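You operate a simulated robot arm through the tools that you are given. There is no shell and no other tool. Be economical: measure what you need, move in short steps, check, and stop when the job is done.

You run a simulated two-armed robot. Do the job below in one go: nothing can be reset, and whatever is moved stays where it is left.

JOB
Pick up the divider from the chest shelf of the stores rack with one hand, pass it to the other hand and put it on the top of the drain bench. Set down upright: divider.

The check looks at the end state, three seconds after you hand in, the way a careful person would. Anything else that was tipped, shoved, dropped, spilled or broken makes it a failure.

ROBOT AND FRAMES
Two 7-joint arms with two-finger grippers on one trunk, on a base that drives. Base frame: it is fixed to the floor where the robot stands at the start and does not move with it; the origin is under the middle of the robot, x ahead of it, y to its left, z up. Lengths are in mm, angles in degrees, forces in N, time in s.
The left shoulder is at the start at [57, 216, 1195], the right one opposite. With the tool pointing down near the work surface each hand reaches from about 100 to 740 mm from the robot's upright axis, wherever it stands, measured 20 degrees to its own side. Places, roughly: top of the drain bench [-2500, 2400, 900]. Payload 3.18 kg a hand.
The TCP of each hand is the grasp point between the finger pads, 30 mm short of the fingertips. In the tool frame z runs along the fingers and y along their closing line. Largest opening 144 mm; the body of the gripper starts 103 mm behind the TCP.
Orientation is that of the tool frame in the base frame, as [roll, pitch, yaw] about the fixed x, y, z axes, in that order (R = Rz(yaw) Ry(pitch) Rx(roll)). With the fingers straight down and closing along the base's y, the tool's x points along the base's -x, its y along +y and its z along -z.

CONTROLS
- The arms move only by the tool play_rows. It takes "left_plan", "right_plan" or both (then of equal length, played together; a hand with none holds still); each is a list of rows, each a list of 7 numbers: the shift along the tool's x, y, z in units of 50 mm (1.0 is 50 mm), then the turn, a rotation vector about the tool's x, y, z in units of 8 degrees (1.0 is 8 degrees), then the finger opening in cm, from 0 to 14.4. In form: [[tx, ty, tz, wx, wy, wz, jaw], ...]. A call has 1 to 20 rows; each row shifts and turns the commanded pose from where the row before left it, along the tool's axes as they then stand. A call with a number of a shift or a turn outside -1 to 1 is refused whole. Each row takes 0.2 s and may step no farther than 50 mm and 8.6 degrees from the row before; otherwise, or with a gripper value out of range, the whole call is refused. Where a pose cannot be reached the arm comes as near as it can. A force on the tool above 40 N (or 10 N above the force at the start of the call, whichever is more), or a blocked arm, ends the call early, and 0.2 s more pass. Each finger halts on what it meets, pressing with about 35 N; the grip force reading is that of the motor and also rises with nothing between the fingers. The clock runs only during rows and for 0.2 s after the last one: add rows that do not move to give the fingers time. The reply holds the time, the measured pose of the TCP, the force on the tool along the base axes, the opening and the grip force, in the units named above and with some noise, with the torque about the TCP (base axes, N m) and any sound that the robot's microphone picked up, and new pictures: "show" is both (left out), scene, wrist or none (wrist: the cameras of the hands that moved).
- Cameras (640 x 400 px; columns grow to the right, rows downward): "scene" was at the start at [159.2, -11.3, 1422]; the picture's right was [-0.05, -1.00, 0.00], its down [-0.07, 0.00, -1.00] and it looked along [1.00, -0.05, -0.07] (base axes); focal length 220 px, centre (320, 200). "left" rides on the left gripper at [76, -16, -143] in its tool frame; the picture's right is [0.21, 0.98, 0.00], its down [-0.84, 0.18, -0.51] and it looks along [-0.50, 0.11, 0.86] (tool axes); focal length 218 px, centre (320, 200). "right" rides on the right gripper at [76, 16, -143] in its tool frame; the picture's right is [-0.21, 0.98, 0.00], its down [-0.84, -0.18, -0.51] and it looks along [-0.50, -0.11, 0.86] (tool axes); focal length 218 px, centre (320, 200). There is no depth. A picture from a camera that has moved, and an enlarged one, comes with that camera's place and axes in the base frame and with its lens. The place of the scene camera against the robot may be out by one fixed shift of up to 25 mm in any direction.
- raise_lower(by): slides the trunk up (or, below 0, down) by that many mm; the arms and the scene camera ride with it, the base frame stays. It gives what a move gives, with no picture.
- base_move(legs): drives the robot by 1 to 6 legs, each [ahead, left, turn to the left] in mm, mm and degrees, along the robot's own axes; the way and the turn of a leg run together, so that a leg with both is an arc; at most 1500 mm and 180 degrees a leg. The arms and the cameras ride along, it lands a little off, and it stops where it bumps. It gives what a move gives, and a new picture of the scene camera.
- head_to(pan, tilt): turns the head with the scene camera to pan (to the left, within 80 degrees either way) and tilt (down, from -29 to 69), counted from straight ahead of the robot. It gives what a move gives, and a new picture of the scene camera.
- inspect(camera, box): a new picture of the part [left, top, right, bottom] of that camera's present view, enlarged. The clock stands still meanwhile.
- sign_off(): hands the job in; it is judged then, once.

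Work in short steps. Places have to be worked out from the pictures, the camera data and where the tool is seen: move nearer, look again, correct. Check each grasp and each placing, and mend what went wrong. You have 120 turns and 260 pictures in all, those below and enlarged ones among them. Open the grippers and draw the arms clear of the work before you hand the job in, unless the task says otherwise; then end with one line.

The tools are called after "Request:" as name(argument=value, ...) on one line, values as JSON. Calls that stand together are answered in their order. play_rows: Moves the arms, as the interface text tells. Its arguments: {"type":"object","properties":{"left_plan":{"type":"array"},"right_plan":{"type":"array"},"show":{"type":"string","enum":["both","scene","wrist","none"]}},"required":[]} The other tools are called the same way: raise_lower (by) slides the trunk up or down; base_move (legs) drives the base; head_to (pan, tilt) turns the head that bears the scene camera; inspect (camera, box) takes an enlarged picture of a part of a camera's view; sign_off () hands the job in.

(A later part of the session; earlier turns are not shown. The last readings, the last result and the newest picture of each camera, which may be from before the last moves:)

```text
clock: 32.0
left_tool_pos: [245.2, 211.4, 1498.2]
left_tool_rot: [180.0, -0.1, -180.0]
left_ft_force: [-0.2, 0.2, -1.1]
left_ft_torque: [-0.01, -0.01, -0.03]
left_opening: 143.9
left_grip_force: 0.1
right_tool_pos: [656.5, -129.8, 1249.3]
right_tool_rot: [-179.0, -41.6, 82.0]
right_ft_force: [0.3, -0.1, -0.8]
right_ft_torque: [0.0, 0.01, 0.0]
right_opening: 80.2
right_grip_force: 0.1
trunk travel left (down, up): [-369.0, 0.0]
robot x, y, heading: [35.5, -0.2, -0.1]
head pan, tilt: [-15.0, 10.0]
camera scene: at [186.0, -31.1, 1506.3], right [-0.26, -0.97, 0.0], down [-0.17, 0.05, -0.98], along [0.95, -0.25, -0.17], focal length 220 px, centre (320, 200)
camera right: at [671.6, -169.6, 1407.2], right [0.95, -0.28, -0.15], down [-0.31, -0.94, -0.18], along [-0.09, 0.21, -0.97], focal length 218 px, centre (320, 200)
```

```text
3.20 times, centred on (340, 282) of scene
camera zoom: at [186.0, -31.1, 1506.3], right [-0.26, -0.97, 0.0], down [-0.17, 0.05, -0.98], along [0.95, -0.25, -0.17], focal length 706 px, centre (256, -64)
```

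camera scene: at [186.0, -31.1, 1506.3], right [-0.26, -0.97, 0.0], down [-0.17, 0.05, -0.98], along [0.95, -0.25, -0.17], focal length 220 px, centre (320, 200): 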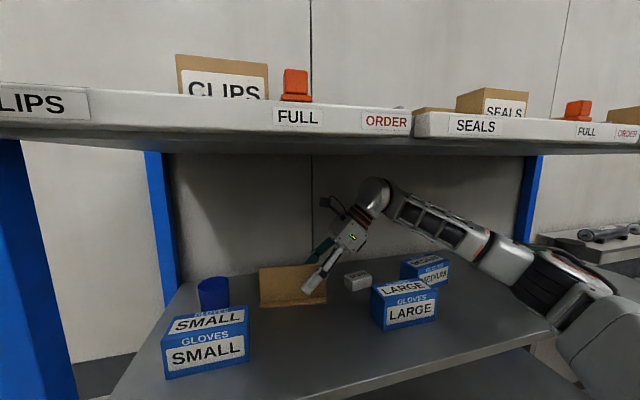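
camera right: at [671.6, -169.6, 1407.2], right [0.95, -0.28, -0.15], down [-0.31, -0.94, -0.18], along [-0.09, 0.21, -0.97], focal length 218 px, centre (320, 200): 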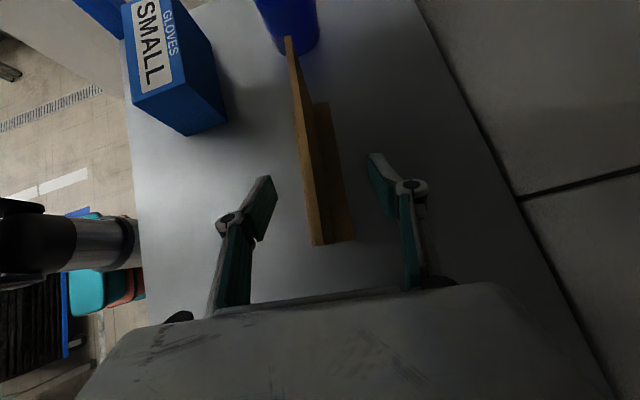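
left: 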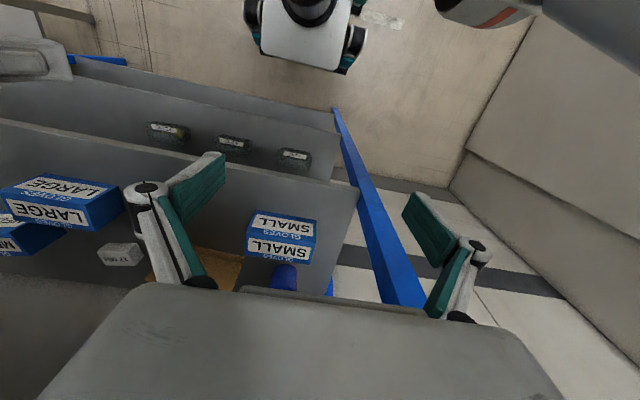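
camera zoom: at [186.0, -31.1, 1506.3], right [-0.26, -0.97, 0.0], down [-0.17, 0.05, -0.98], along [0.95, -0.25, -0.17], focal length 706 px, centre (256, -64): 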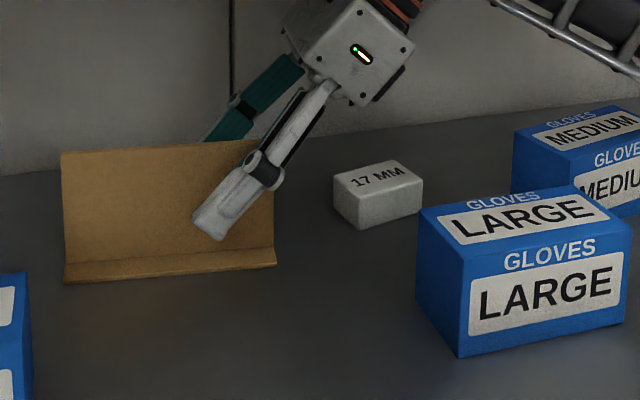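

The jaws straddle the plate's upper right part, nearly centred. I close on it.

Request:
play_rows(right_plan=[[0, 0, 0, 0, 0, 0, 5], [0, 0, 0, 0, 0, 0, 3], [0, 0, 0, 0, 0, 0, 1.5], [0, 0, 0, 0, 0, 0, 0], [0, 0, 0, 0, 0, 0, 0], [0, 0, 0, 0, 0, 0, 0]], show="both")

```text
clock: 33.4
left_tool_pos: [246.0, 212.9, 1498.0]
left_tool_rot: [-179.8, -0.1, -179.9]
left_ft_force: [0.7, -0.2, 0.5]
left_ft_torque: [0.07, 0.02, -0.05]
left_opening: 143.9
left_grip_force: 0.1
right_tool_pos: [657.5, -128.8, 1249.7]
right_tool_rot: [-179.0, -41.6, 81.9]
right_ft_force: [-0.8, 0.6, 0.5]
right_ft_torque: [0.03, 0.0, 0.02]
right_opening: 6.2
right_grip_force: 35.3
trunk travel left (down, up): [-369.0, 0.0]
robot x, y, heading: [38.7, 1.3, -0.1]
head pan, tilt: [-15.0, 10.0]
camera scene: at [186.3, -30.3, 1506.3], right [-0.26, -0.97, 0.0], down [-0.17, 0.04, -0.98], along [0.95, -0.25, -0.17], focal length 220 px, centre (320, 200)
camera right: at [671.9, -169.1, 1407.1], right [0.95, -0.28, -0.15], down [-0.3, -0.94, -0.18], along [-0.09, 0.21, -0.97], focal length 218 px, centre (320, 200)
```

scene: 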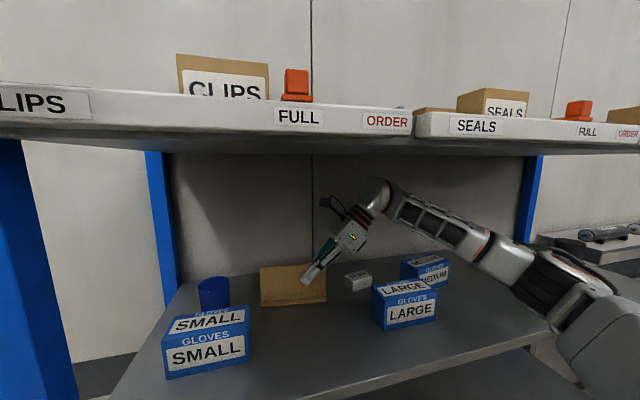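
right: 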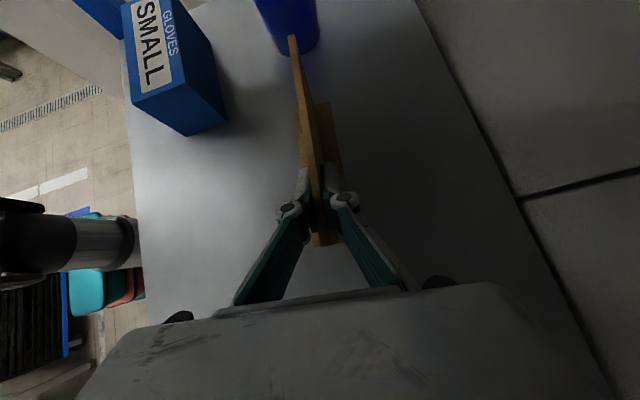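

The grip holds at 6.2 mm. I lift 35 mm straight up and shift 35 mm to the right, away from the SMALL box and the cup.

Request:
play_rows(right_plan=[[0.23, 0, -0.26, 0, 0, 0, 0], [0.23, 0, -0.26, 0, 0, 0, 0], [-0.26, 0.05, -0.23, 0, 0, 0, 0], [-0.26, 0.05, -0.23, 0, 0, 0, 0], [0, 0, 0, 0, 0, 0, 0]], show="both")

Request:
inspect(camera="scene", box=[200, 170, 440, 320])

```text
clock: 34.6
left_tool_pos: [245.6, 212.6, 1498.6]
left_tool_rot: [-179.9, 0.0, -180.0]
left_ft_force: [0.1, 0.1, -0.7]
left_ft_torque: [-0.01, 0.02, 0.0]
left_opening: 144.0
left_grip_force: 0.0
right_tool_pos: [659.9, -164.2, 1284.1]
right_tool_rot: [-179.0, -41.5, 82.0]
right_ft_force: [0.4, -0.3, -0.4]
right_ft_torque: [-0.02, 0.0, -0.02]
right_opening: 6.2
right_grip_force: 35.1
trunk travel left (down, up): [-369.0, 0.0]
robot x, y, heading: [39.2, -0.1, 0.3]
head pan, tilt: [-15.0, 10.0]
camera scene: at [186.5, -29.9, 1506.3], right [-0.26, -0.97, 0.0], down [-0.17, 0.04, -0.98], along [0.95, -0.25, -0.17], focal length 220 px, centre (320, 200)
camera right: at [673.6, -203.6, 1442.0], right [0.95, -0.28, -0.15], down [-0.3, -0.94, -0.18], along [-0.09, 0.21, -0.97], focal length 218 px, centre (320, 200)
```

scene: 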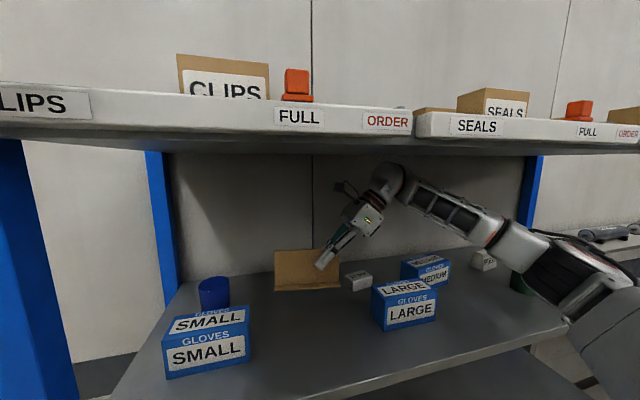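
right: 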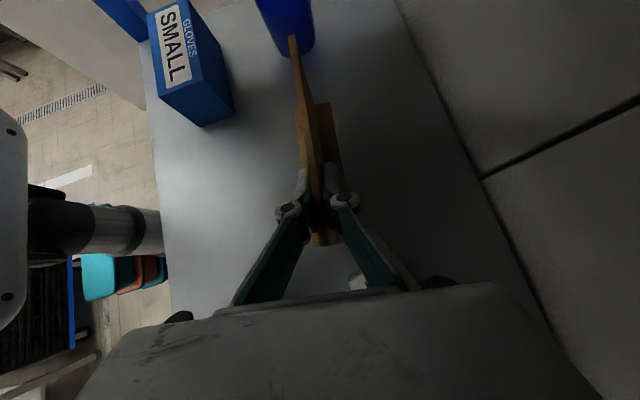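

```text
2.67 times, centred on (320, 245) of scene
camera zoom: at [186.5, -29.9, 1506.3], right [-0.26, -0.97, 0.0], down [-0.17, 0.04, -0.98], along [0.95, -0.25, -0.17], focal length 588 px, centre (320, 80)
```

zoom: 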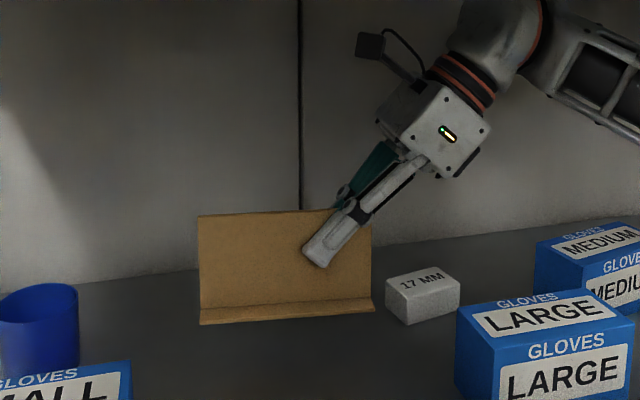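

The divider hangs level and free. I back straight out of the rack.

Request:
base_move(legs=[[-500, 0, 0]])

```text
clock: 37.5
left_tool_pos: [-260.7, 211.2, 1497.8]
left_tool_rot: [-179.9, 0.0, -180.0]
left_ft_force: [-0.3, 0.2, 0.2]
left_ft_torque: [-0.01, -0.01, -0.02]
left_opening: 144.3
left_grip_force: 0.1
right_tool_pos: [154.5, -164.8, 1283.7]
right_tool_rot: [-179.0, -41.6, 82.0]
right_ft_force: [0.1, -0.8, 0.2]
right_ft_torque: [0.0, -0.01, -0.02]
right_opening: 5.9
right_grip_force: 35.4
trunk travel left (down, up): [-369.0, 0.0]
robot x, y, heading: [-466.4, 0.0, 0.2]
head pan, tilt: [-15.0, 10.0]
camera scene: at [-319.3, -30.6, 1506.3], right [-0.26, -0.97, 0.0], down [-0.17, 0.04, -0.98], along [0.95, -0.25, -0.17], focal length 220 px, centre (320, 200)
```

scene: 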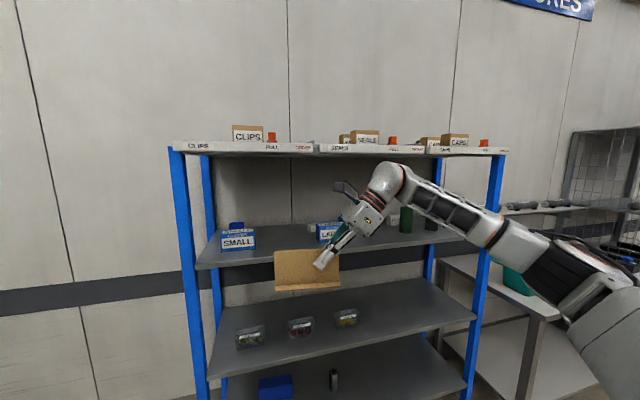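

I'm out of the rack with the divider held level. I square it up and bring it near the centre with the right hand, while the left hand goes forward and down in its own half.

Request:
play_rows(right_plan=[[0, 0, 0, 0.66, 0, -0.75, 0], [0.335, -0.5, 0.525, 0, 0, 0, 0], [0.335, -0.5, 0.525, 0, 0, 0, 0], [0.335, -0.5, 0.525, 0, 0, 0, 0], [0.335, -0.5, 0.525, 0, 0, 0, 0], [0, 0, 0, 0, 0, 0, 0], [0, 0, 0, 0, 0, 0, 0]], left_plan=[[-0.6, 0.3, 0.57, 0, 0, 0, 14.4], [-0.6, 0.3, 0.57, 0, 0, 0, 14.4], [-0.6, 0.3, 0.57, 0, 0, 0, 14.4], [-0.6, 0.3, 0.57, 0, 0, 0, 14.4], [-0.6, 0.3, 0.57, 0, 0, 0, 14.4], [-0.6, 0.3, 0.57, 0, 0, 0, 14.4], [-0.6, 0, 0.57, 0, 0, 0, 14.4]], show="scene")

```text
clock: 39.1
left_tool_pos: [-49.3, 303.1, 1298.9]
left_tool_rot: [-179.8, 0.0, -179.9]
left_ft_force: [0.1, 0.9, -0.9]
left_ft_torque: [0.0, 0.08, 0.0]
left_opening: 144.0
left_grip_force: 0.1
right_tool_pos: [54.0, -44.6, 1250.1]
right_tool_rot: [-179.0, -41.6, 90.0]
right_ft_force: [0.5, -0.6, -0.4]
right_ft_torque: [-0.03, -0.01, 0.03]
right_opening: 6.2
right_grip_force: 34.9
trunk travel left (down, up): [-369.0, 0.0]
robot x, y, heading: [-470.5, 0.5, 0.2]
head pan, tilt: [-15.0, 10.0]
camera scene: at [-317.7, -30.6, 1506.2], right [-0.26, -0.97, 0.0], down [-0.17, 0.04, -0.98], along [0.95, -0.25, -0.17], focal length 220 px, centre (320, 200)
```

scene: 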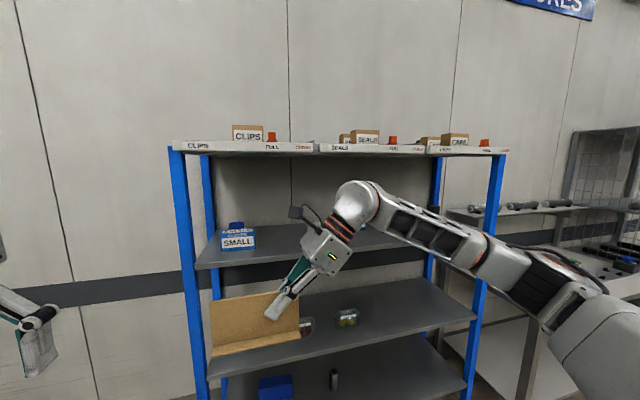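

Now I turn the left hand into the mirrored posture (-90° about its axis, then a 41.6° tilt) at y≈300, well away from the divider.

Request:
play_rows(left_plan=[[0, 0, 0, 0, 0, -0.9375, 14.4], [0, 0, 0, 0, 0, -0.9375, 14.4], [0, 0, 0, 0, 0, -0.9375, 14.4], [0, 0, 0, 0, 0, -0.9375, 14.4], [0, 0, 0, 0, 0, -0.9375, 14.4], [0, 0, 0, 0, 0, -0.9375, 14.4], [0, 0, 0, 0, 0, -0.9375, 14.4], [0, 0, 0, 0, 0, -0.9375, 14.4], [0, 0, 0, 0, 0, -0.9375, 14.4], [0, 0, 0, 0, 0, -0.9375, 14.4], [0, 0, 0, 0, 0, -0.9375, 14.4], [0, 0, 0, 0, 0, -0.9375, 14.4], [0, 0, 0, 0, 1, 0, 14.4], [0, 0, 0, 0, 1, 0, 14.4], [0, 0, 0, 0, 1, 0, 8], [0, 0, 0, 0, 1, 0, 8], [0, 0, 0, 0, 1, 0, 8], [0, 0, 0, 0, 0.2, 0, 8]], show="none")

Request:
head_to(pan=5, tilt=20)

Request:
inspect(camera="left", box=[0, 0, 640, 400])

Request:
inspect(camera="right", box=[0, 0, 640, 400])

```text
clock: 43.0
left_tool_pos: [-48.7, 300.7, 1299.0]
left_tool_rot: [179.9, -41.7, -89.9]
left_ft_force: [-0.3, -0.7, 0.3]
left_ft_torque: [0.02, -0.04, 0.0]
left_opening: 80.0
left_grip_force: 0.0
right_tool_pos: [53.2, -45.7, 1251.7]
right_tool_rot: [-179.0, -41.7, 90.0]
right_ft_force: [-0.2, 0.0, -1.5]
right_ft_torque: [0.02, -0.01, -0.02]
right_opening: 6.2
right_grip_force: 34.9
trunk travel left (down, up): [-369.0, 0.0]
robot x, y, heading: [-464.7, 0.8, 0.2]
head pan, tilt: [-15.0, 10.0]
```

```text
clock: 43.8
left_tool_pos: [-50.0, 300.4, 1298.3]
left_tool_rot: [-179.9, -41.8, -89.9]
left_ft_force: [0.2, -0.2, -0.3]
left_ft_torque: [-0.01, 0.02, 0.01]
left_opening: 80.3
left_grip_force: 0.1
right_tool_pos: [52.7, -46.0, 1250.4]
right_tool_rot: [-179.1, -41.6, 90.0]
right_ft_force: [-0.1, -0.1, -0.3]
right_ft_torque: [0.0, 0.0, -0.01]
right_opening: 6.0
right_grip_force: 35.5
trunk travel left (down, up): [-369.0, 0.0]
robot x, y, heading: [-467.0, 2.3, 0.2]
head pan, tilt: [5.0, 20.0]
camera scene: at [-316.0, 1.5, 1490.0], right [0.09, -1.0, 0.0], down [-0.34, -0.03, -0.94], along [0.94, 0.08, -0.34], focal length 220 px, centre (320, 200)
```

scene: 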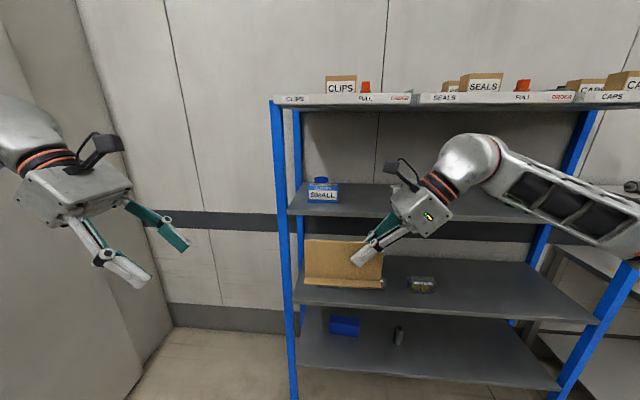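

```text
1.00 times, centred on (320, 200) of left (not enlarged: the box is as wide or as high as the picture)
camera zoom: at [-32.8, 339.7, 1454.7], right [-0.98, -0.16, 0.14], down [-0.18, 0.97, -0.18], along [-0.11, -0.2, -0.97], focal length 218 px, centre (320, 200)
```

zoom: 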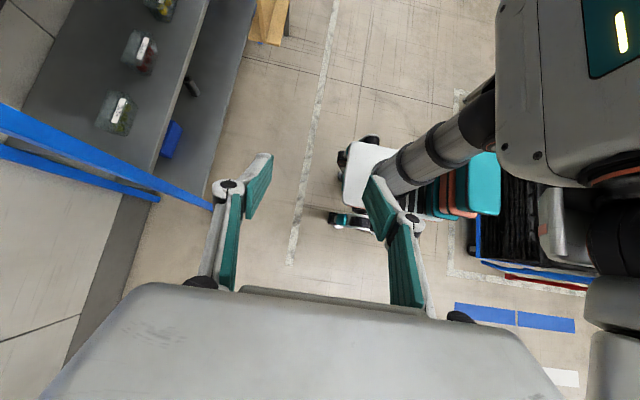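

```text
1.00 times, centred on (320, 200) of right (not enlarged: the box is as wide or as high as the picture)
camera zoom: at [72.7, -83.3, 1408.9], right [0.98, -0.14, -0.15], down [-0.17, -0.97, -0.18], along [-0.12, 0.2, -0.97], focal length 218 px, centre (320, 200)
```

zoom: 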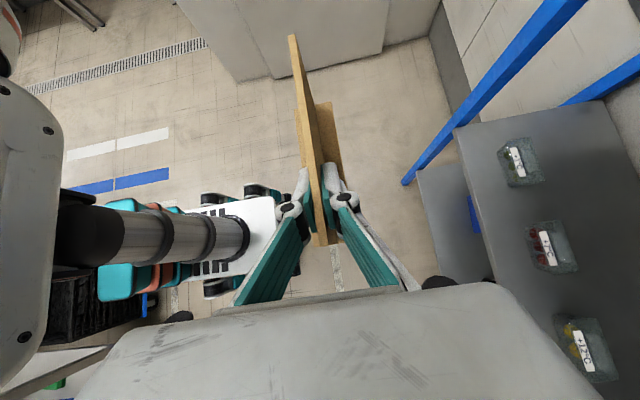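

Both hands are ready. I move the left hand to x≈52, y≈150, z≈1250, in line with the plate but just outside its left end, and look.

Request:
play_rows(left_plan=[[0.318, -0.408, 0.546, 0, 0, 0, 8], [0.318, -0.408, 0.546, 0, 0, 0, 8], [0.318, -0.408, 0.546, 0, 0, 0, 8], [0.318, -0.408, 0.546, 0, 0, 0, 8], [0.318, -0.408, 0.546, 0, 0, 0, 8], [0, 0, 0, 0, 0, 0, 8]], show="both")

```text
clock: 45.2
left_tool_pos: [51.6, 151.1, 1249.3]
left_tool_rot: [180.0, -41.8, -89.8]
left_ft_force: [0.2, 0.4, 0.5]
left_ft_torque: [-0.02, 0.01, 0.01]
left_opening: 79.6
left_grip_force: 0.1
right_tool_pos: [52.9, -45.2, 1251.2]
right_tool_rot: [-179.2, -41.6, 90.1]
right_ft_force: [-0.9, 0.7, -0.1]
right_ft_torque: [-0.07, -0.01, -0.01]
right_opening: 5.7
right_grip_force: 35.4
trunk travel left (down, up): [-369.0, 0.0]
robot x, y, heading: [-465.1, -1.6, 0.3]
head pan, tilt: [5.0, 20.0]
camera scene: at [-316.8, 2.5, 1490.1], right [0.09, -1.0, 0.0], down [-0.34, -0.03, -0.94], along [0.94, 0.08, -0.34], focal length 220 px, centre (320, 200)
camera left: at [68.9, 190.1, 1405.8], right [-0.98, -0.16, 0.14], down [-0.18, 0.97, -0.18], along [-0.11, -0.2, -0.97], focal length 218 px, centre (320, 200)
```

scene: 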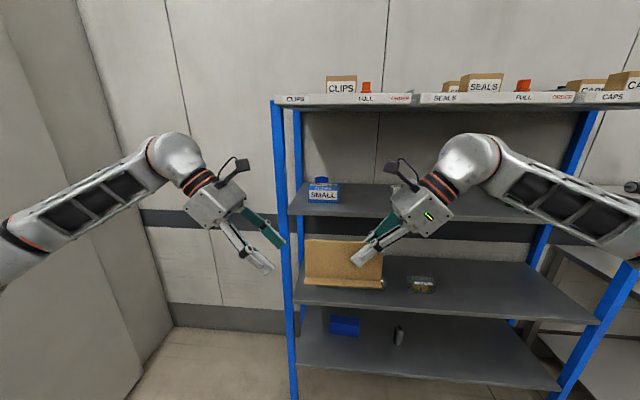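
left: 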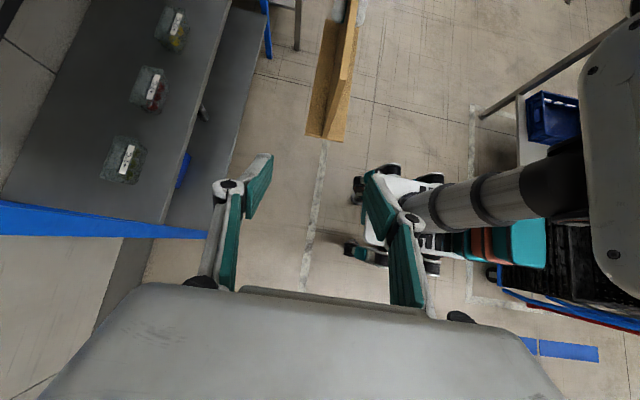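

I zoom in on the left camera to check how the plate lines up with the jaws.

Request:
inspect(camera="left", box=[230, 30, 430, 155])

```text
3.20 times, centred on (330, 92) of left
camera zoom: at [68.9, 190.1, 1405.8], right [-0.98, -0.16, 0.14], down [-0.18, 0.97, -0.18], along [-0.11, -0.2, -0.97], focal length 698 px, centre (288, 544)
```

zoom: 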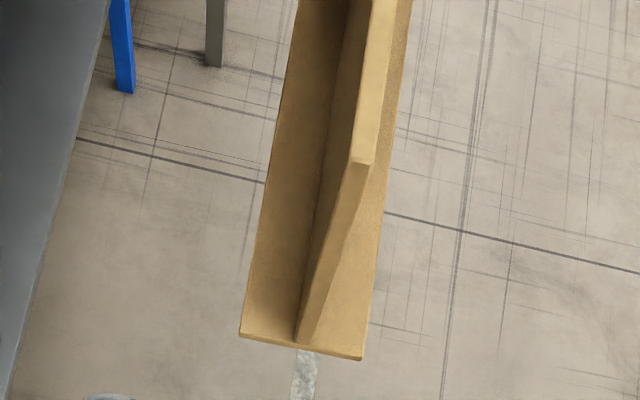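

The plate is vertical and at x≈52, right between the left jaws. I slide the left hand onto it to y≈40.

Request:
play_rows(left_plan=[[0.556, 0, 0.489, 0, 0, 0, 8], [0.556, 0, 0.489, 0, 0, 0, 8], [0.556, 0, 0.489, 0, 0, 0, 8], [0, 0, 0, 0, 0, 0, 8]], show="both")

Request:
inspect(camera="scene", box=[200, 130, 480, 305])

```text
clock: 46.2
left_tool_pos: [52.7, 41.4, 1248.9]
left_tool_rot: [180.0, -41.6, -90.0]
left_ft_force: [-0.1, -0.3, 0.1]
left_ft_torque: [-0.02, 0.02, -0.01]
left_opening: 80.3
left_grip_force: 0.2
right_tool_pos: [52.8, -44.3, 1251.2]
right_tool_rot: [-179.1, -41.6, 89.9]
right_ft_force: [-0.9, 0.0, 0.1]
right_ft_torque: [-0.05, 0.0, 0.03]
right_opening: 6.1
right_grip_force: 34.8
trunk travel left (down, up): [-369.0, 0.0]
robot x, y, heading: [-467.0, -4.7, 0.1]
head pan, tilt: [5.0, 20.0]
camera scene: at [-316.3, 2.8, 1490.0], right [0.09, -1.0, 0.0], down [-0.34, -0.03, -0.94], along [0.94, 0.08, -0.34], focal length 220 px, centre (320, 200)
camera left: at [69.1, 79.2, 1405.4], right [-0.98, -0.16, 0.14], down [-0.18, 0.97, -0.18], along [-0.11, -0.2, -0.97], focal length 218 px, centre (320, 200)
```

scene: 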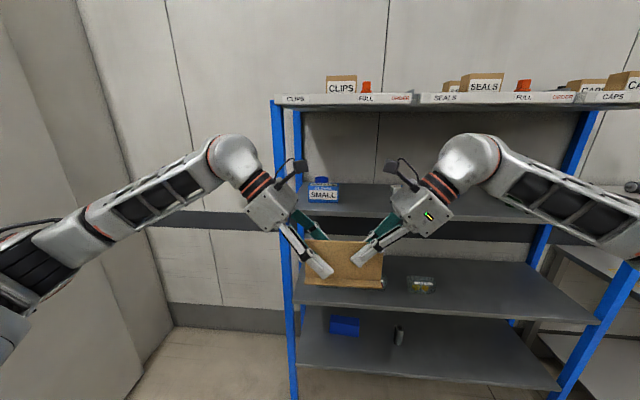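
left: 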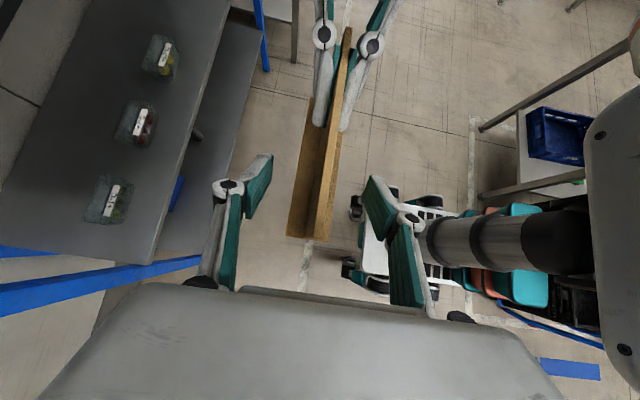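

```text
2.29 times, centred on (340, 218) of scene
camera zoom: at [-316.3, 2.8, 1490.0], right [0.09, -1.0, 0.0], down [-0.34, -0.03, -0.94], along [0.94, 0.08, -0.34], focal length 504 px, centre (274, 160)
```

zoom: 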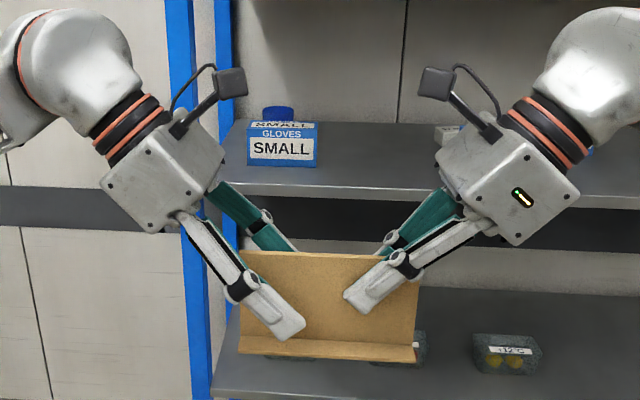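

The left jaws straddle the plate cleanly with a gap to the right fingers. I close the left hand while the right one keeps holding.

Request:
play_rows(left_plan=[[0, 0, 0, 0, 0, 0, 5], [0, 0, 0, 0, 0, 0, 3], [0, 0, 0, 0, 0, 0, 1.5], [0, 0, 0, 0, 0, 0, 0], [0, 0, 0, 0, 0, 0, 0], [0, 0, 0, 0, 0, 0, 0]], show="wrist")

```text
clock: 47.6
left_tool_pos: [52.1, 40.5, 1248.2]
left_tool_rot: [-180.0, -41.7, -89.9]
left_ft_force: [1.2, -1.5, 0.0]
left_ft_torque: [-0.01, 0.04, 0.08]
left_opening: 6.0
left_grip_force: 35.1
right_tool_pos: [52.4, -45.6, 1250.7]
right_tool_rot: [-179.0, -41.6, 89.9]
right_ft_force: [-0.5, 2.4, 1.0]
right_ft_torque: [0.07, -0.03, 0.04]
right_opening: 5.9
right_grip_force: 34.6
trunk travel left (down, up): [-369.0, 0.0]
robot x, y, heading: [-469.0, -1.4, -0.0]
head pan, tilt: [5.0, 20.0]
camera left: at [69.4, 78.2, 1405.3], right [-0.98, -0.16, 0.14], down [-0.18, 0.97, -0.18], along [-0.11, -0.2, -0.97], focal length 218 px, centre (320, 200)
```

left: 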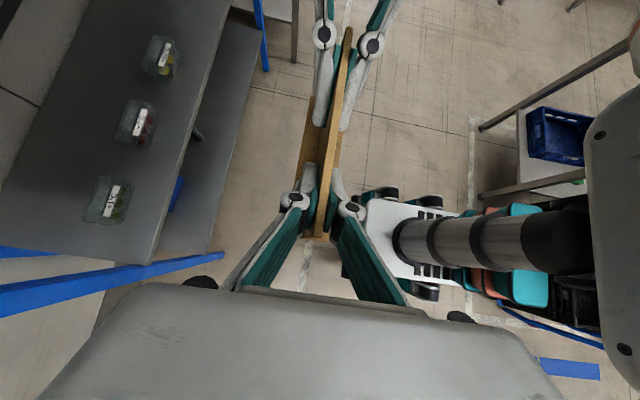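

Both hands grip it. I open the right hand and slide it out to the right.

Request:
play_rows(right_plan=[[0, 0, 0, 0, 0, 0, 3], [0, 0, 0, 0, 0, 0, 6], [0, 0, 0, 0, 0, 0, 8], [0, 0, 0, 0, 0, 0, 8], [-0.556, 0, -0.489, 0, 0, 0, 8], [-0.556, 0, -0.489, 0, 0, 0, 8], [-0.556, 0, -0.489, 0, 0, 0, 8], [-0.556, 0, -0.489, 0, 0, 0, 8], [-0.3, 0, -0.6, 0, 0, 0, 8], [-0.3, 0, -0.6, 0, 0, 0, 8]], show="scene")

Request:
inspect(camera="scene", box=[200, 130, 480, 305])

```text
clock: 49.8
left_tool_pos: [51.0, 39.5, 1248.9]
left_tool_rot: [180.0, -41.6, -89.9]
left_ft_force: [-0.2, -0.1, -0.1]
left_ft_torque: [0.01, 0.01, 0.0]
left_opening: 6.0
left_grip_force: 35.5
right_tool_pos: [55.5, -256.7, 1275.5]
right_tool_rot: [-179.1, -41.7, 90.1]
right_ft_force: [-0.7, 0.0, 0.4]
right_ft_torque: [0.01, 0.03, 0.0]
right_opening: 80.3
right_grip_force: 0.0
trunk travel left (down, up): [-369.0, 0.0]
robot x, y, heading: [-466.0, -3.0, 0.2]
head pan, tilt: [5.0, 20.0]
camera scene: at [-316.4, 0.5, 1490.1], right [0.09, -1.0, 0.0], down [-0.34, -0.03, -0.94], along [0.94, 0.08, -0.34], focal length 220 px, centre (320, 200)
```

scene: 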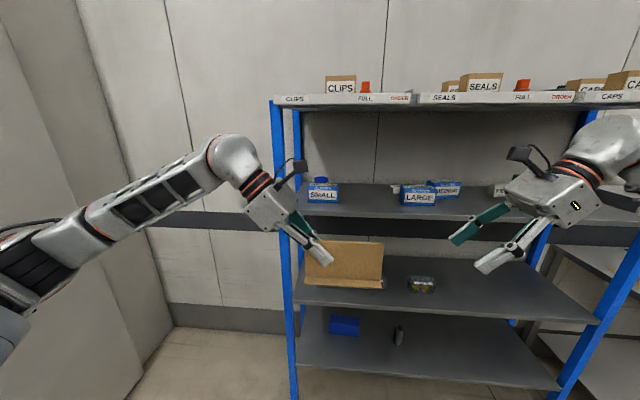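

```text
2.29 times, centred on (340, 218) of scene
camera zoom: at [-316.4, 0.5, 1490.1], right [0.09, -1.0, 0.0], down [-0.34, -0.03, -0.94], along [0.94, 0.08, -0.34], focal length 504 px, centre (274, 160)
```

zoom: 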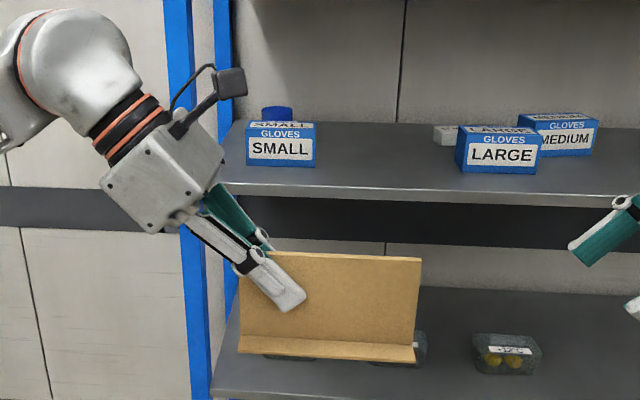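

The left hand holds the divider upright and level. Before driving I look around to the left and right.

Request:
head_to(pan=80, tilt=20)

Request:
head_to(pan=-80, tilt=20)

Request:
inspect(camera="right", box=[0, 0, 640, 400])

```text
clock: 51.2
left_tool_pos: [52.2, 41.4, 1249.3]
left_tool_rot: [180.0, -41.7, -89.9]
left_ft_force: [-0.7, 0.3, -0.4]
left_ft_torque: [0.03, 0.0, -0.01]
left_opening: 6.0
left_grip_force: 35.1
right_tool_pos: [55.6, -255.9, 1274.7]
right_tool_rot: [-179.2, -41.8, 90.1]
right_ft_force: [0.0, -0.2, 0.7]
right_ft_torque: [-0.01, 0.0, 0.0]
right_opening: 80.2
right_grip_force: 0.0
trunk travel left (down, up): [-369.0, 0.0]
robot x, y, heading: [-466.8, -1.0, 0.0]
head pan, tilt: [80.0, 20.0]
camera scene: at [-392.6, 85.1, 1490.0], right [0.98, -0.17, 0.0], down [-0.06, -0.34, -0.94], along [0.16, 0.93, -0.34], focal length 220 px, centre (320, 200)
```

scene: 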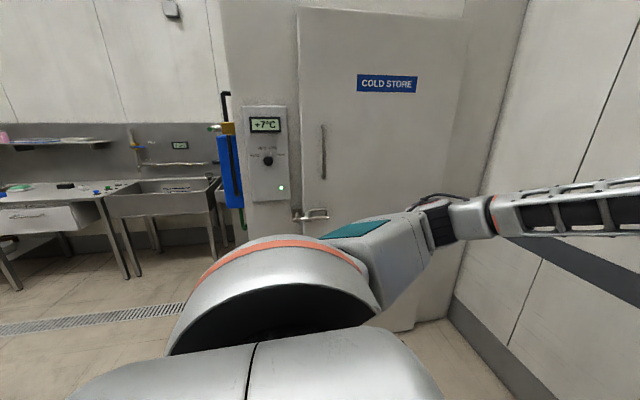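

```text
clock: 53.7
left_tool_pos: [52.0, 39.1, 1248.9]
left_tool_rot: [180.0, -41.7, -89.9]
left_ft_force: [0.1, 0.5, 0.0]
left_ft_torque: [0.08, 0.0, -0.05]
left_opening: 6.2
left_grip_force: 34.5
right_tool_pos: [57.0, -254.9, 1275.6]
right_tool_rot: [-179.0, -41.7, 90.0]
right_ft_force: [0.1, 0.7, 0.4]
right_ft_torque: [-0.01, -0.02, -0.05]
right_opening: 80.2
right_grip_force: 0.1
trunk travel left (down, up): [-369.0, 0.0]
robot x, y, heading: [-469.7, -0.2, 0.3]
head pan, tilt: [-80.0, 20.0]
camera scene: at [-392.4, -98.3, 1490.0], right [-0.98, -0.18, 0.0], down [-0.06, 0.34, -0.94], along [0.16, -0.93, -0.34], focal length 220 px, centre (320, 200)
```

scene: 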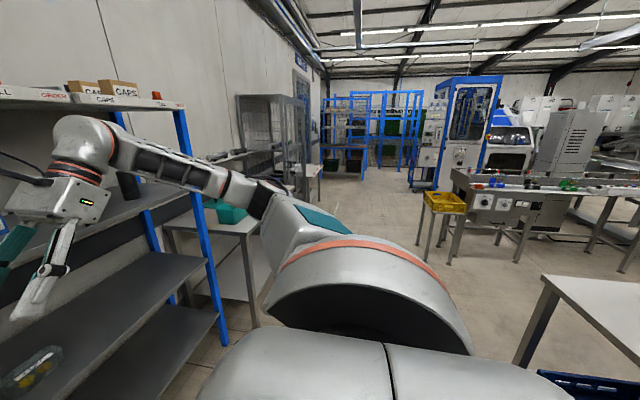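

```text
1.00 times, centred on (320, 200) of right (not enlarged: the box is as wide or as high as the picture)
camera zoom: at [75.8, -293.3, 1433.6], right [0.98, -0.14, -0.15], down [-0.17, -0.97, -0.18], along [-0.12, 0.2, -0.97], focal length 218 px, centre (320, 200)
```

zoom: 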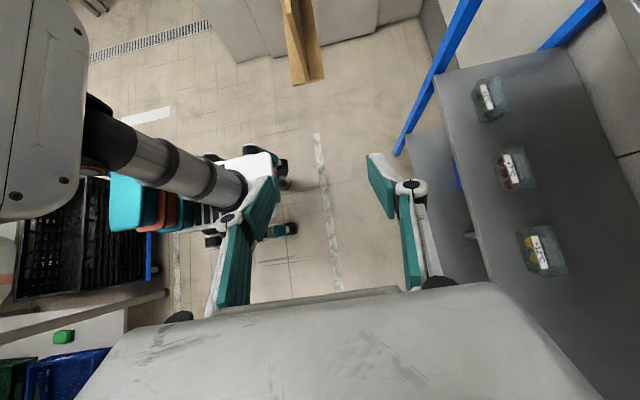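

The bench run is along the far wall at y≈2400 and faces -y; the cold store is at y≈1180, so there's room. I turn left 90° in place and look again.

Request:
head_to(pan=30, tilt=20)

Request:
base_move(legs=[[0, 0, 90]])

Request:
head_to(pan=80, tilt=30)

```text
clock: 55.6
left_tool_pos: [52.4, 40.0, 1249.3]
left_tool_rot: [-180.0, -41.7, -89.9]
left_ft_force: [-1.0, 0.3, -0.2]
left_ft_torque: [0.05, 0.01, 0.0]
left_opening: 5.9
left_grip_force: 35.3
right_tool_pos: [56.2, -255.4, 1276.2]
right_tool_rot: [-179.1, -41.6, 90.0]
right_ft_force: [0.1, 0.1, 0.7]
right_ft_torque: [0.02, 0.02, -0.01]
right_opening: 80.0
right_grip_force: 0.1
trunk travel left (down, up): [-369.0, 0.0]
robot x, y, heading: [-469.4, -3.6, -0.1]
head pan, tilt: [30.0, 20.0]
camera scene: at [-328.1, 40.0, 1490.0], right [0.5, -0.87, 0.0], down [-0.3, -0.17, -0.94], along [0.81, 0.47, -0.34], focal length 220 px, centre (320, 200)
```

scene: 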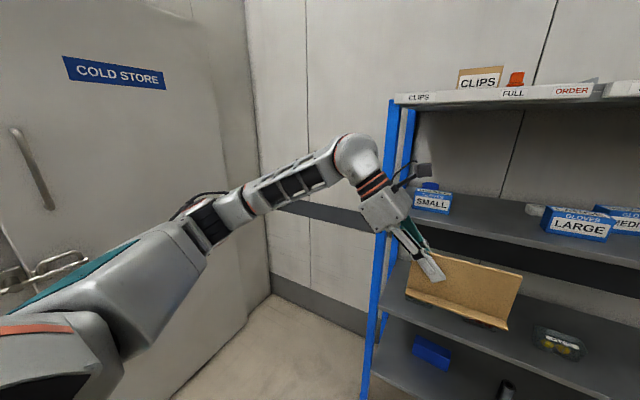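

```text
clock: 59.8
left_tool_pos: [-509.4, 519.1, 1248.0]
left_tool_rot: [-180.0, -41.7, 0.3]
left_ft_force: [-0.4, 0.3, 0.4]
left_ft_torque: [0.01, 0.0, 0.0]
left_opening: 5.9
left_grip_force: 35.1
right_tool_pos: [-213.9, 524.4, 1276.5]
right_tool_rot: [-179.0, -41.7, -179.7]
right_ft_force: [-0.8, 1.2, 0.1]
right_ft_torque: [0.01, 0.0, 0.01]
right_opening: 80.4
right_grip_force: 0.0
trunk travel left (down, up): [-369.0, 0.0]
robot x, y, heading: [-467.5, 0.4, 90.0]
head pan, tilt: [30.0, 20.0]
camera scene: at [-497.1, 114.6, 1490.0], right [0.86, 0.5, 0.0], down [0.17, -0.3, -0.94], along [-0.47, 0.81, -0.34], focal length 220 px, centre (320, 200)
```

scene: 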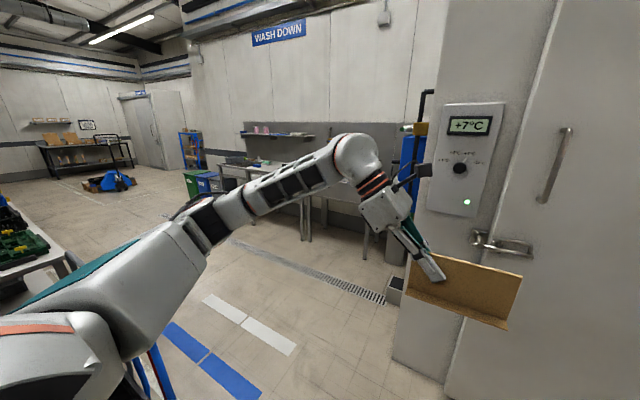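

```text
clock: 61.0
left_tool_pos: [-508.3, 518.6, 1249.0]
left_tool_rot: [-180.0, -41.7, 0.3]
left_ft_force: [0.3, -0.2, 0.9]
left_ft_torque: [0.0, 0.02, -0.03]
left_opening: 6.3
left_grip_force: 34.8
right_tool_pos: [-213.1, 524.3, 1275.8]
right_tool_rot: [-179.1, -41.7, -179.7]
right_ft_force: [0.3, 0.4, 1.0]
right_ft_torque: [-0.01, 0.0, -0.01]
right_opening: 80.1
right_grip_force: 0.1
trunk travel left (down, up): [-369.0, 0.0]
robot x, y, heading: [-465.4, 2.3, 90.2]
head pan, tilt: [80.0, 30.0]
camera scene: at [-539.0, 49.5, 1474.0], right [0.17, 0.99, 0.0], down [0.49, -0.08, -0.87], along [-0.85, 0.15, -0.5], focal length 220 px, centre (320, 200)
```

scene: 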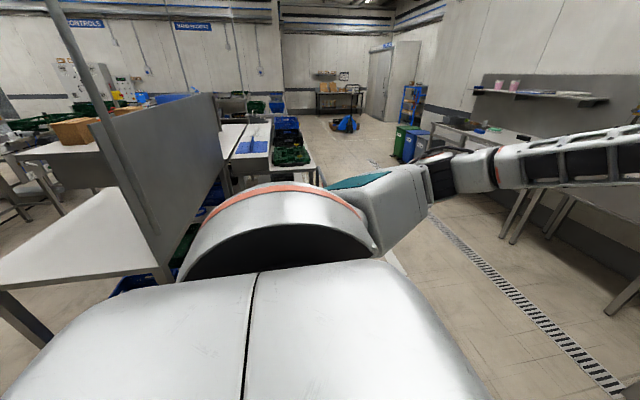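

The way to the bench is open ahead and then left, with a table line on my left up to y≈270. I drive in gentle legs, staying clear of both the cold-store corner and the table.

Request:
base_move(legs=[[500, 200, 0], [350, 400, 0], [0, 600, 0]])

Request:
head_to(pan=25, tilt=20)

```text
clock: 65.9
left_tool_pos: [-868.3, 1148.9, 1250.8]
left_tool_rot: [-179.8, -41.6, 0.2]
left_ft_force: [0.4, 0.6, 0.1]
left_ft_torque: [0.0, 0.04, -0.01]
left_opening: 5.9
left_grip_force: 34.9
right_tool_pos: [-573.5, 1142.5, 1282.3]
right_tool_rot: [-177.9, -41.8, 180.0]
right_ft_force: [0.9, -2.3, 0.0]
right_ft_torque: [0.08, 0.11, -0.19]
right_opening: 79.9
right_grip_force: 0.0
trunk travel left (down, up): [-369.0, 0.0]
robot x, y, heading: [-826.1, 633.7, 90.4]
head pan, tilt: [80.0, 30.0]
stopped in leg 2: the force on the tool passed its limit at 109 N (the readings are from after the stop); the commanded pose is now the measured one
camera scene: at [-898.9, 678.5, 1474.1], right [0.17, 0.99, 0.0], down [0.49, -0.08, -0.87], along [-0.85, 0.15, -0.5], focal length 220 px, centre (320, 200)
```

scene: 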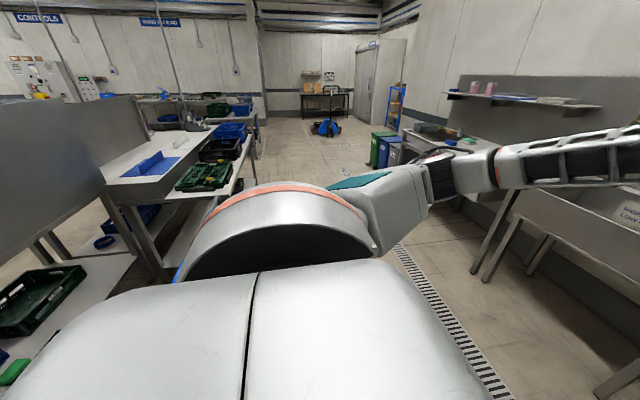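

```text
clock: 67.1
left_tool_pos: [-868.1, 1147.9, 1250.3]
left_tool_rot: [-179.8, -41.7, 0.2]
left_ft_force: [-0.5, -0.2, -0.5]
left_ft_torque: [-0.03, 0.01, 0.01]
left_opening: 6.0
left_grip_force: 35.1
right_tool_pos: [-573.8, 1140.9, 1282.4]
right_tool_rot: [-177.7, -41.9, -180.0]
right_ft_force: [-0.8, -11.6, -0.7]
right_ft_torque: [0.83, 0.12, -1.1]
right_opening: 80.0
right_grip_force: 0.0
trunk travel left (down, up): [-369.0, 0.0]
robot x, y, heading: [-827.3, 633.6, 90.3]
head pan, tilt: [25.0, 20.0]
camera scene: at [-849.5, 746.0, 1490.5], right [0.9, 0.43, 0.0], down [0.15, -0.31, -0.94], along [-0.4, 0.85, -0.34], focal length 220 px, centre (320, 200)
```

scene: 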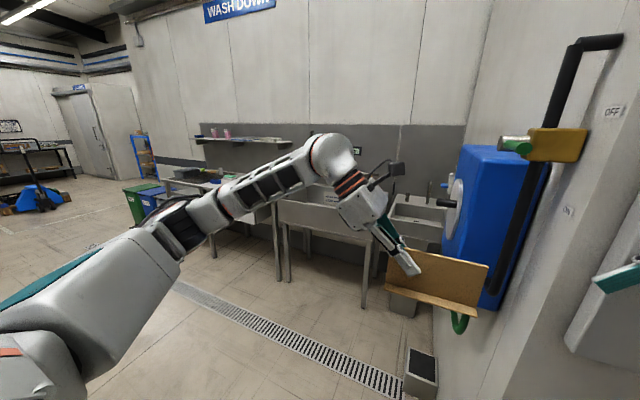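

The right hand touched the cold store face. I back off 200 and look at that side.

Request:
base_move(legs=[[-200, 100, 0]])

Request:
head_to(pan=-25, tilt=20)

```text
clock: 68.8
left_tool_pos: [-967.7, 953.6, 1248.3]
left_tool_rot: [179.9, -41.7, 0.4]
left_ft_force: [1.1, 0.0, 0.2]
left_ft_torque: [0.02, 0.04, 0.01]
left_opening: 6.0
left_grip_force: 34.4
right_tool_pos: [-673.6, 946.9, 1280.7]
right_tool_rot: [-177.5, -41.9, 179.9]
right_ft_force: [-0.1, 0.1, 1.4]
right_ft_torque: [-0.03, -0.01, 0.01]
right_opening: 80.2
right_grip_force: 0.0
trunk travel left (down, up): [-369.0, 0.0]
robot x, y, heading: [-926.0, 431.5, 90.1]
head pan, tilt: [25.0, 20.0]
camera scene: at [-948.5, 551.7, 1490.1], right [0.9, 0.43, 0.0], down [0.15, -0.31, -0.94], along [-0.4, 0.85, -0.34], focal length 220 px, centre (320, 200)
```

scene: 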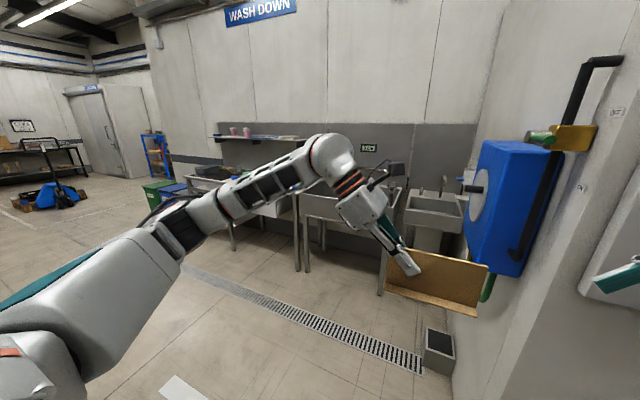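

```text
clock: 70.0
left_tool_pos: [-967.4, 953.4, 1248.2]
left_tool_rot: [179.8, -41.6, 0.4]
left_ft_force: [0.8, 0.6, 0.4]
left_ft_torque: [-0.01, 0.0, 0.06]
left_opening: 5.7
left_grip_force: 35.5
right_tool_pos: [-673.6, 947.9, 1279.7]
right_tool_rot: [-177.5, -41.9, 179.8]
right_ft_force: [-0.2, 0.4, 0.3]
right_ft_torque: [0.0, 0.0, 0.0]
right_opening: 79.8
right_grip_force: 0.0
trunk travel left (down, up): [-369.0, 0.0]
robot x, y, heading: [-923.6, 432.0, 90.2]
head pan, tilt: [-25.0, 20.0]
camera scene: at [-869.6, 552.8, 1490.0], right [0.91, -0.42, 0.0], down [-0.14, -0.31, -0.94], along [0.39, 0.85, -0.34], focal length 220 px, centre (320, 200)
```

scene: 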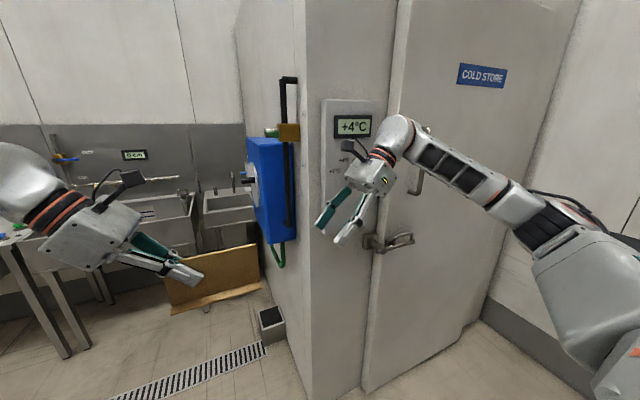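

The bump was against the cold store front, near its control panel. I move left, clear of it, and inspect the panel, since its display reads +4 now.

Request:
base_move(legs=[[0, 450, 0]])

Request:
head_to(pan=-45, tilt=12)

```text
clock: 71.9
left_tool_pos: [-1059.9, 954.3, 1247.7]
left_tool_rot: [179.7, -41.7, 0.9]
left_ft_force: [-0.4, 0.1, -0.3]
left_ft_torque: [-0.03, 0.0, -0.02]
left_opening: 6.0
left_grip_force: 35.2
right_tool_pos: [-765.2, 950.2, 1279.6]
right_tool_rot: [-177.5, -41.8, -179.8]
right_ft_force: [0.4, -0.1, 0.1]
right_ft_torque: [0.01, -0.02, 0.06]
right_opening: 80.0
right_grip_force: 0.1
trunk travel left (down, up): [-369.0, 0.0]
robot x, y, heading: [-1011.6, 437.2, 90.6]
head pan, tilt: [-25.0, 20.0]
stopped in leg 1: the robot was blocked; the commanded pose is now the measured one
camera scene: at [-959.3, 554.2, 1490.0], right [0.91, -0.41, 0.0], down [-0.14, -0.31, -0.94], along [0.39, 0.86, -0.34], focal length 220 px, centre (320, 200)
```

scene: 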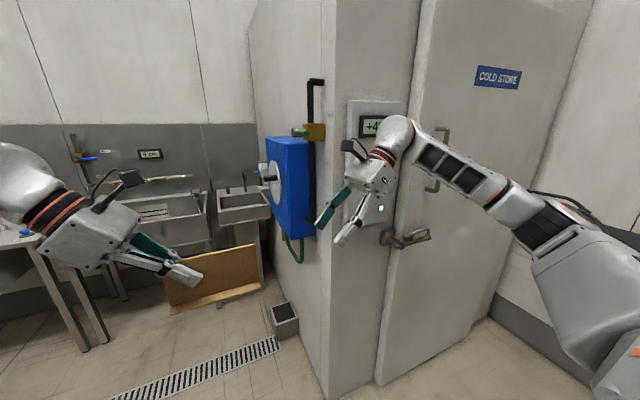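

```text
clock: 72.7
left_tool_pos: [-1059.7, 953.5, 1248.4]
left_tool_rot: [179.8, -41.7, 0.9]
left_ft_force: [0.5, -0.3, -0.2]
left_ft_torque: [0.03, 0.01, -0.03]
left_opening: 6.1
left_grip_force: 34.6
right_tool_pos: [-765.2, 949.5, 1279.8]
right_tool_rot: [-177.5, -41.7, -179.9]
right_ft_force: [0.0, 0.1, -0.5]
right_ft_torque: [0.04, -0.03, 0.0]
right_opening: 80.1
right_grip_force: 0.1
trunk travel left (down, up): [-369.0, 0.0]
robot x, y, heading: [-1016.4, 435.0, 90.4]
head pan, tilt: [-45.0, 12.0]
camera scene: at [-932.0, 535.3, 1503.0], right [0.71, -0.7, 0.0], down [-0.15, -0.15, -0.98], along [0.68, 0.7, -0.21], focal length 220 px, centre (320, 200)
```

scene: 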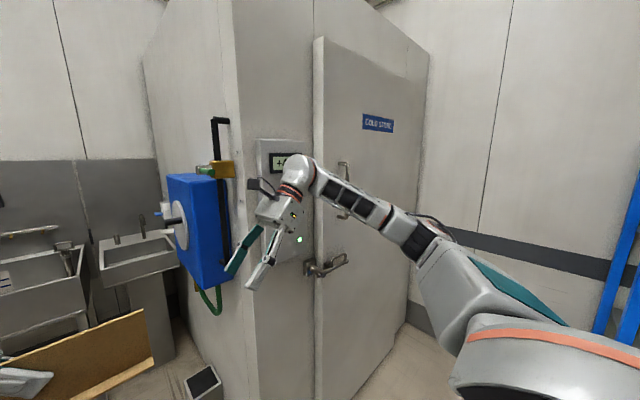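

The base was blocked on its left. I look down on that side.

Request:
head_to(pan=80, tilt=55)

Request:
head_to(pan=45, tilt=45)

Request:
inspect(camera="left", box=[0, 0, 640, 400])

```text
clock: 74.7
left_tool_pos: [-1058.9, 954.4, 1247.5]
left_tool_rot: [179.8, -41.6, 0.8]
left_ft_force: [0.0, -0.6, -0.4]
left_ft_torque: [-0.01, 0.04, -0.02]
left_opening: 6.1
left_grip_force: 35.2
right_tool_pos: [-764.3, 949.0, 1278.5]
right_tool_rot: [-177.5, -42.0, -179.9]
right_ft_force: [-0.6, 0.0, -1.1]
right_ft_torque: [0.03, 0.0, -0.03]
right_opening: 80.0
right_grip_force: 0.1
trunk travel left (down, up): [-369.0, 0.0]
robot x, y, heading: [-1014.8, 432.5, 90.5]
head pan, tilt: [80.0, 55.0]
camera scene: at [-1067.9, 480.7, 1437.9], right [0.17, 0.99, 0.0], down [0.81, -0.14, -0.57], along [-0.57, 0.09, -0.82], focal length 220 px, centre (320, 200)
```

scene: 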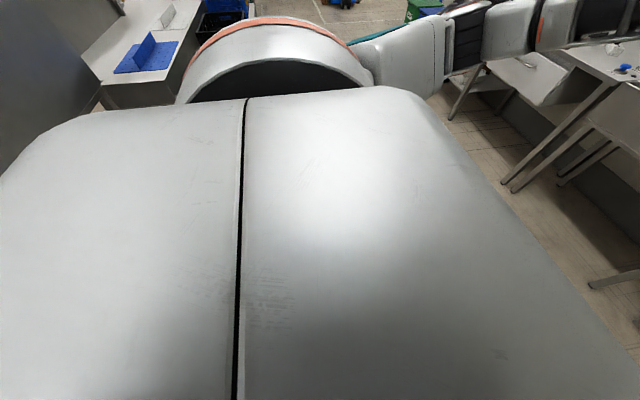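

```text
clock: 75.8
left_tool_pos: [-1060.1, 953.6, 1247.6]
left_tool_rot: [179.8, -41.6, 0.7]
left_ft_force: [-0.1, 0.8, 0.0]
left_ft_torque: [0.05, 0.04, 0.02]
left_opening: 5.8
left_grip_force: 34.7
right_tool_pos: [-763.6, 949.9, 1278.7]
right_tool_rot: [-177.5, -41.9, -179.9]
right_ft_force: [0.3, 0.5, -0.6]
right_ft_torque: [0.02, -0.01, 0.02]
right_opening: 79.8
right_grip_force: 0.1
trunk travel left (down, up): [-369.0, 0.0]
robot x, y, heading: [-1012.9, 434.5, 90.3]
head pan, tilt: [45.0, 45.0]
camera scene: at [-1054.9, 525.7, 1451.3], right [0.7, 0.71, 0.0], down [0.51, -0.5, -0.71], along [-0.5, 0.49, -0.71], focal length 220 px, centre (320, 200)
```

scene: 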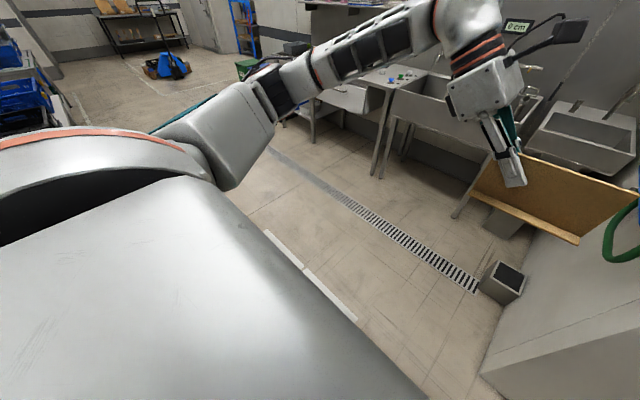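

```text
1.00 times, centred on (320, 200) of left (not enlarged: the box is as wide or as high as the picture)
camera zoom: at [-1096.0, 970.4, 1404.5], right [0.17, -0.98, 0.14], down [-0.96, -0.19, -0.18], along [0.2, -0.11, -0.97], focal length 218 px, centre (320, 200)
```

zoom: 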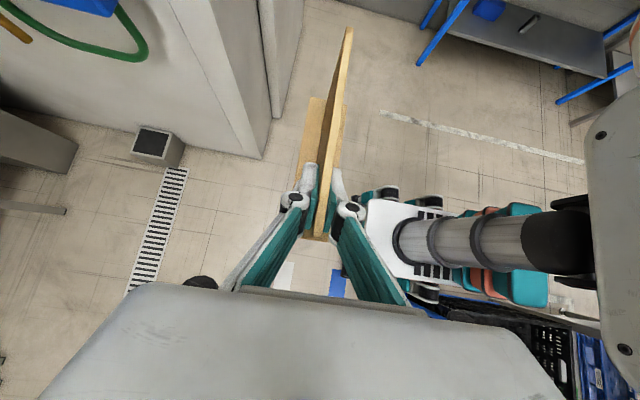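

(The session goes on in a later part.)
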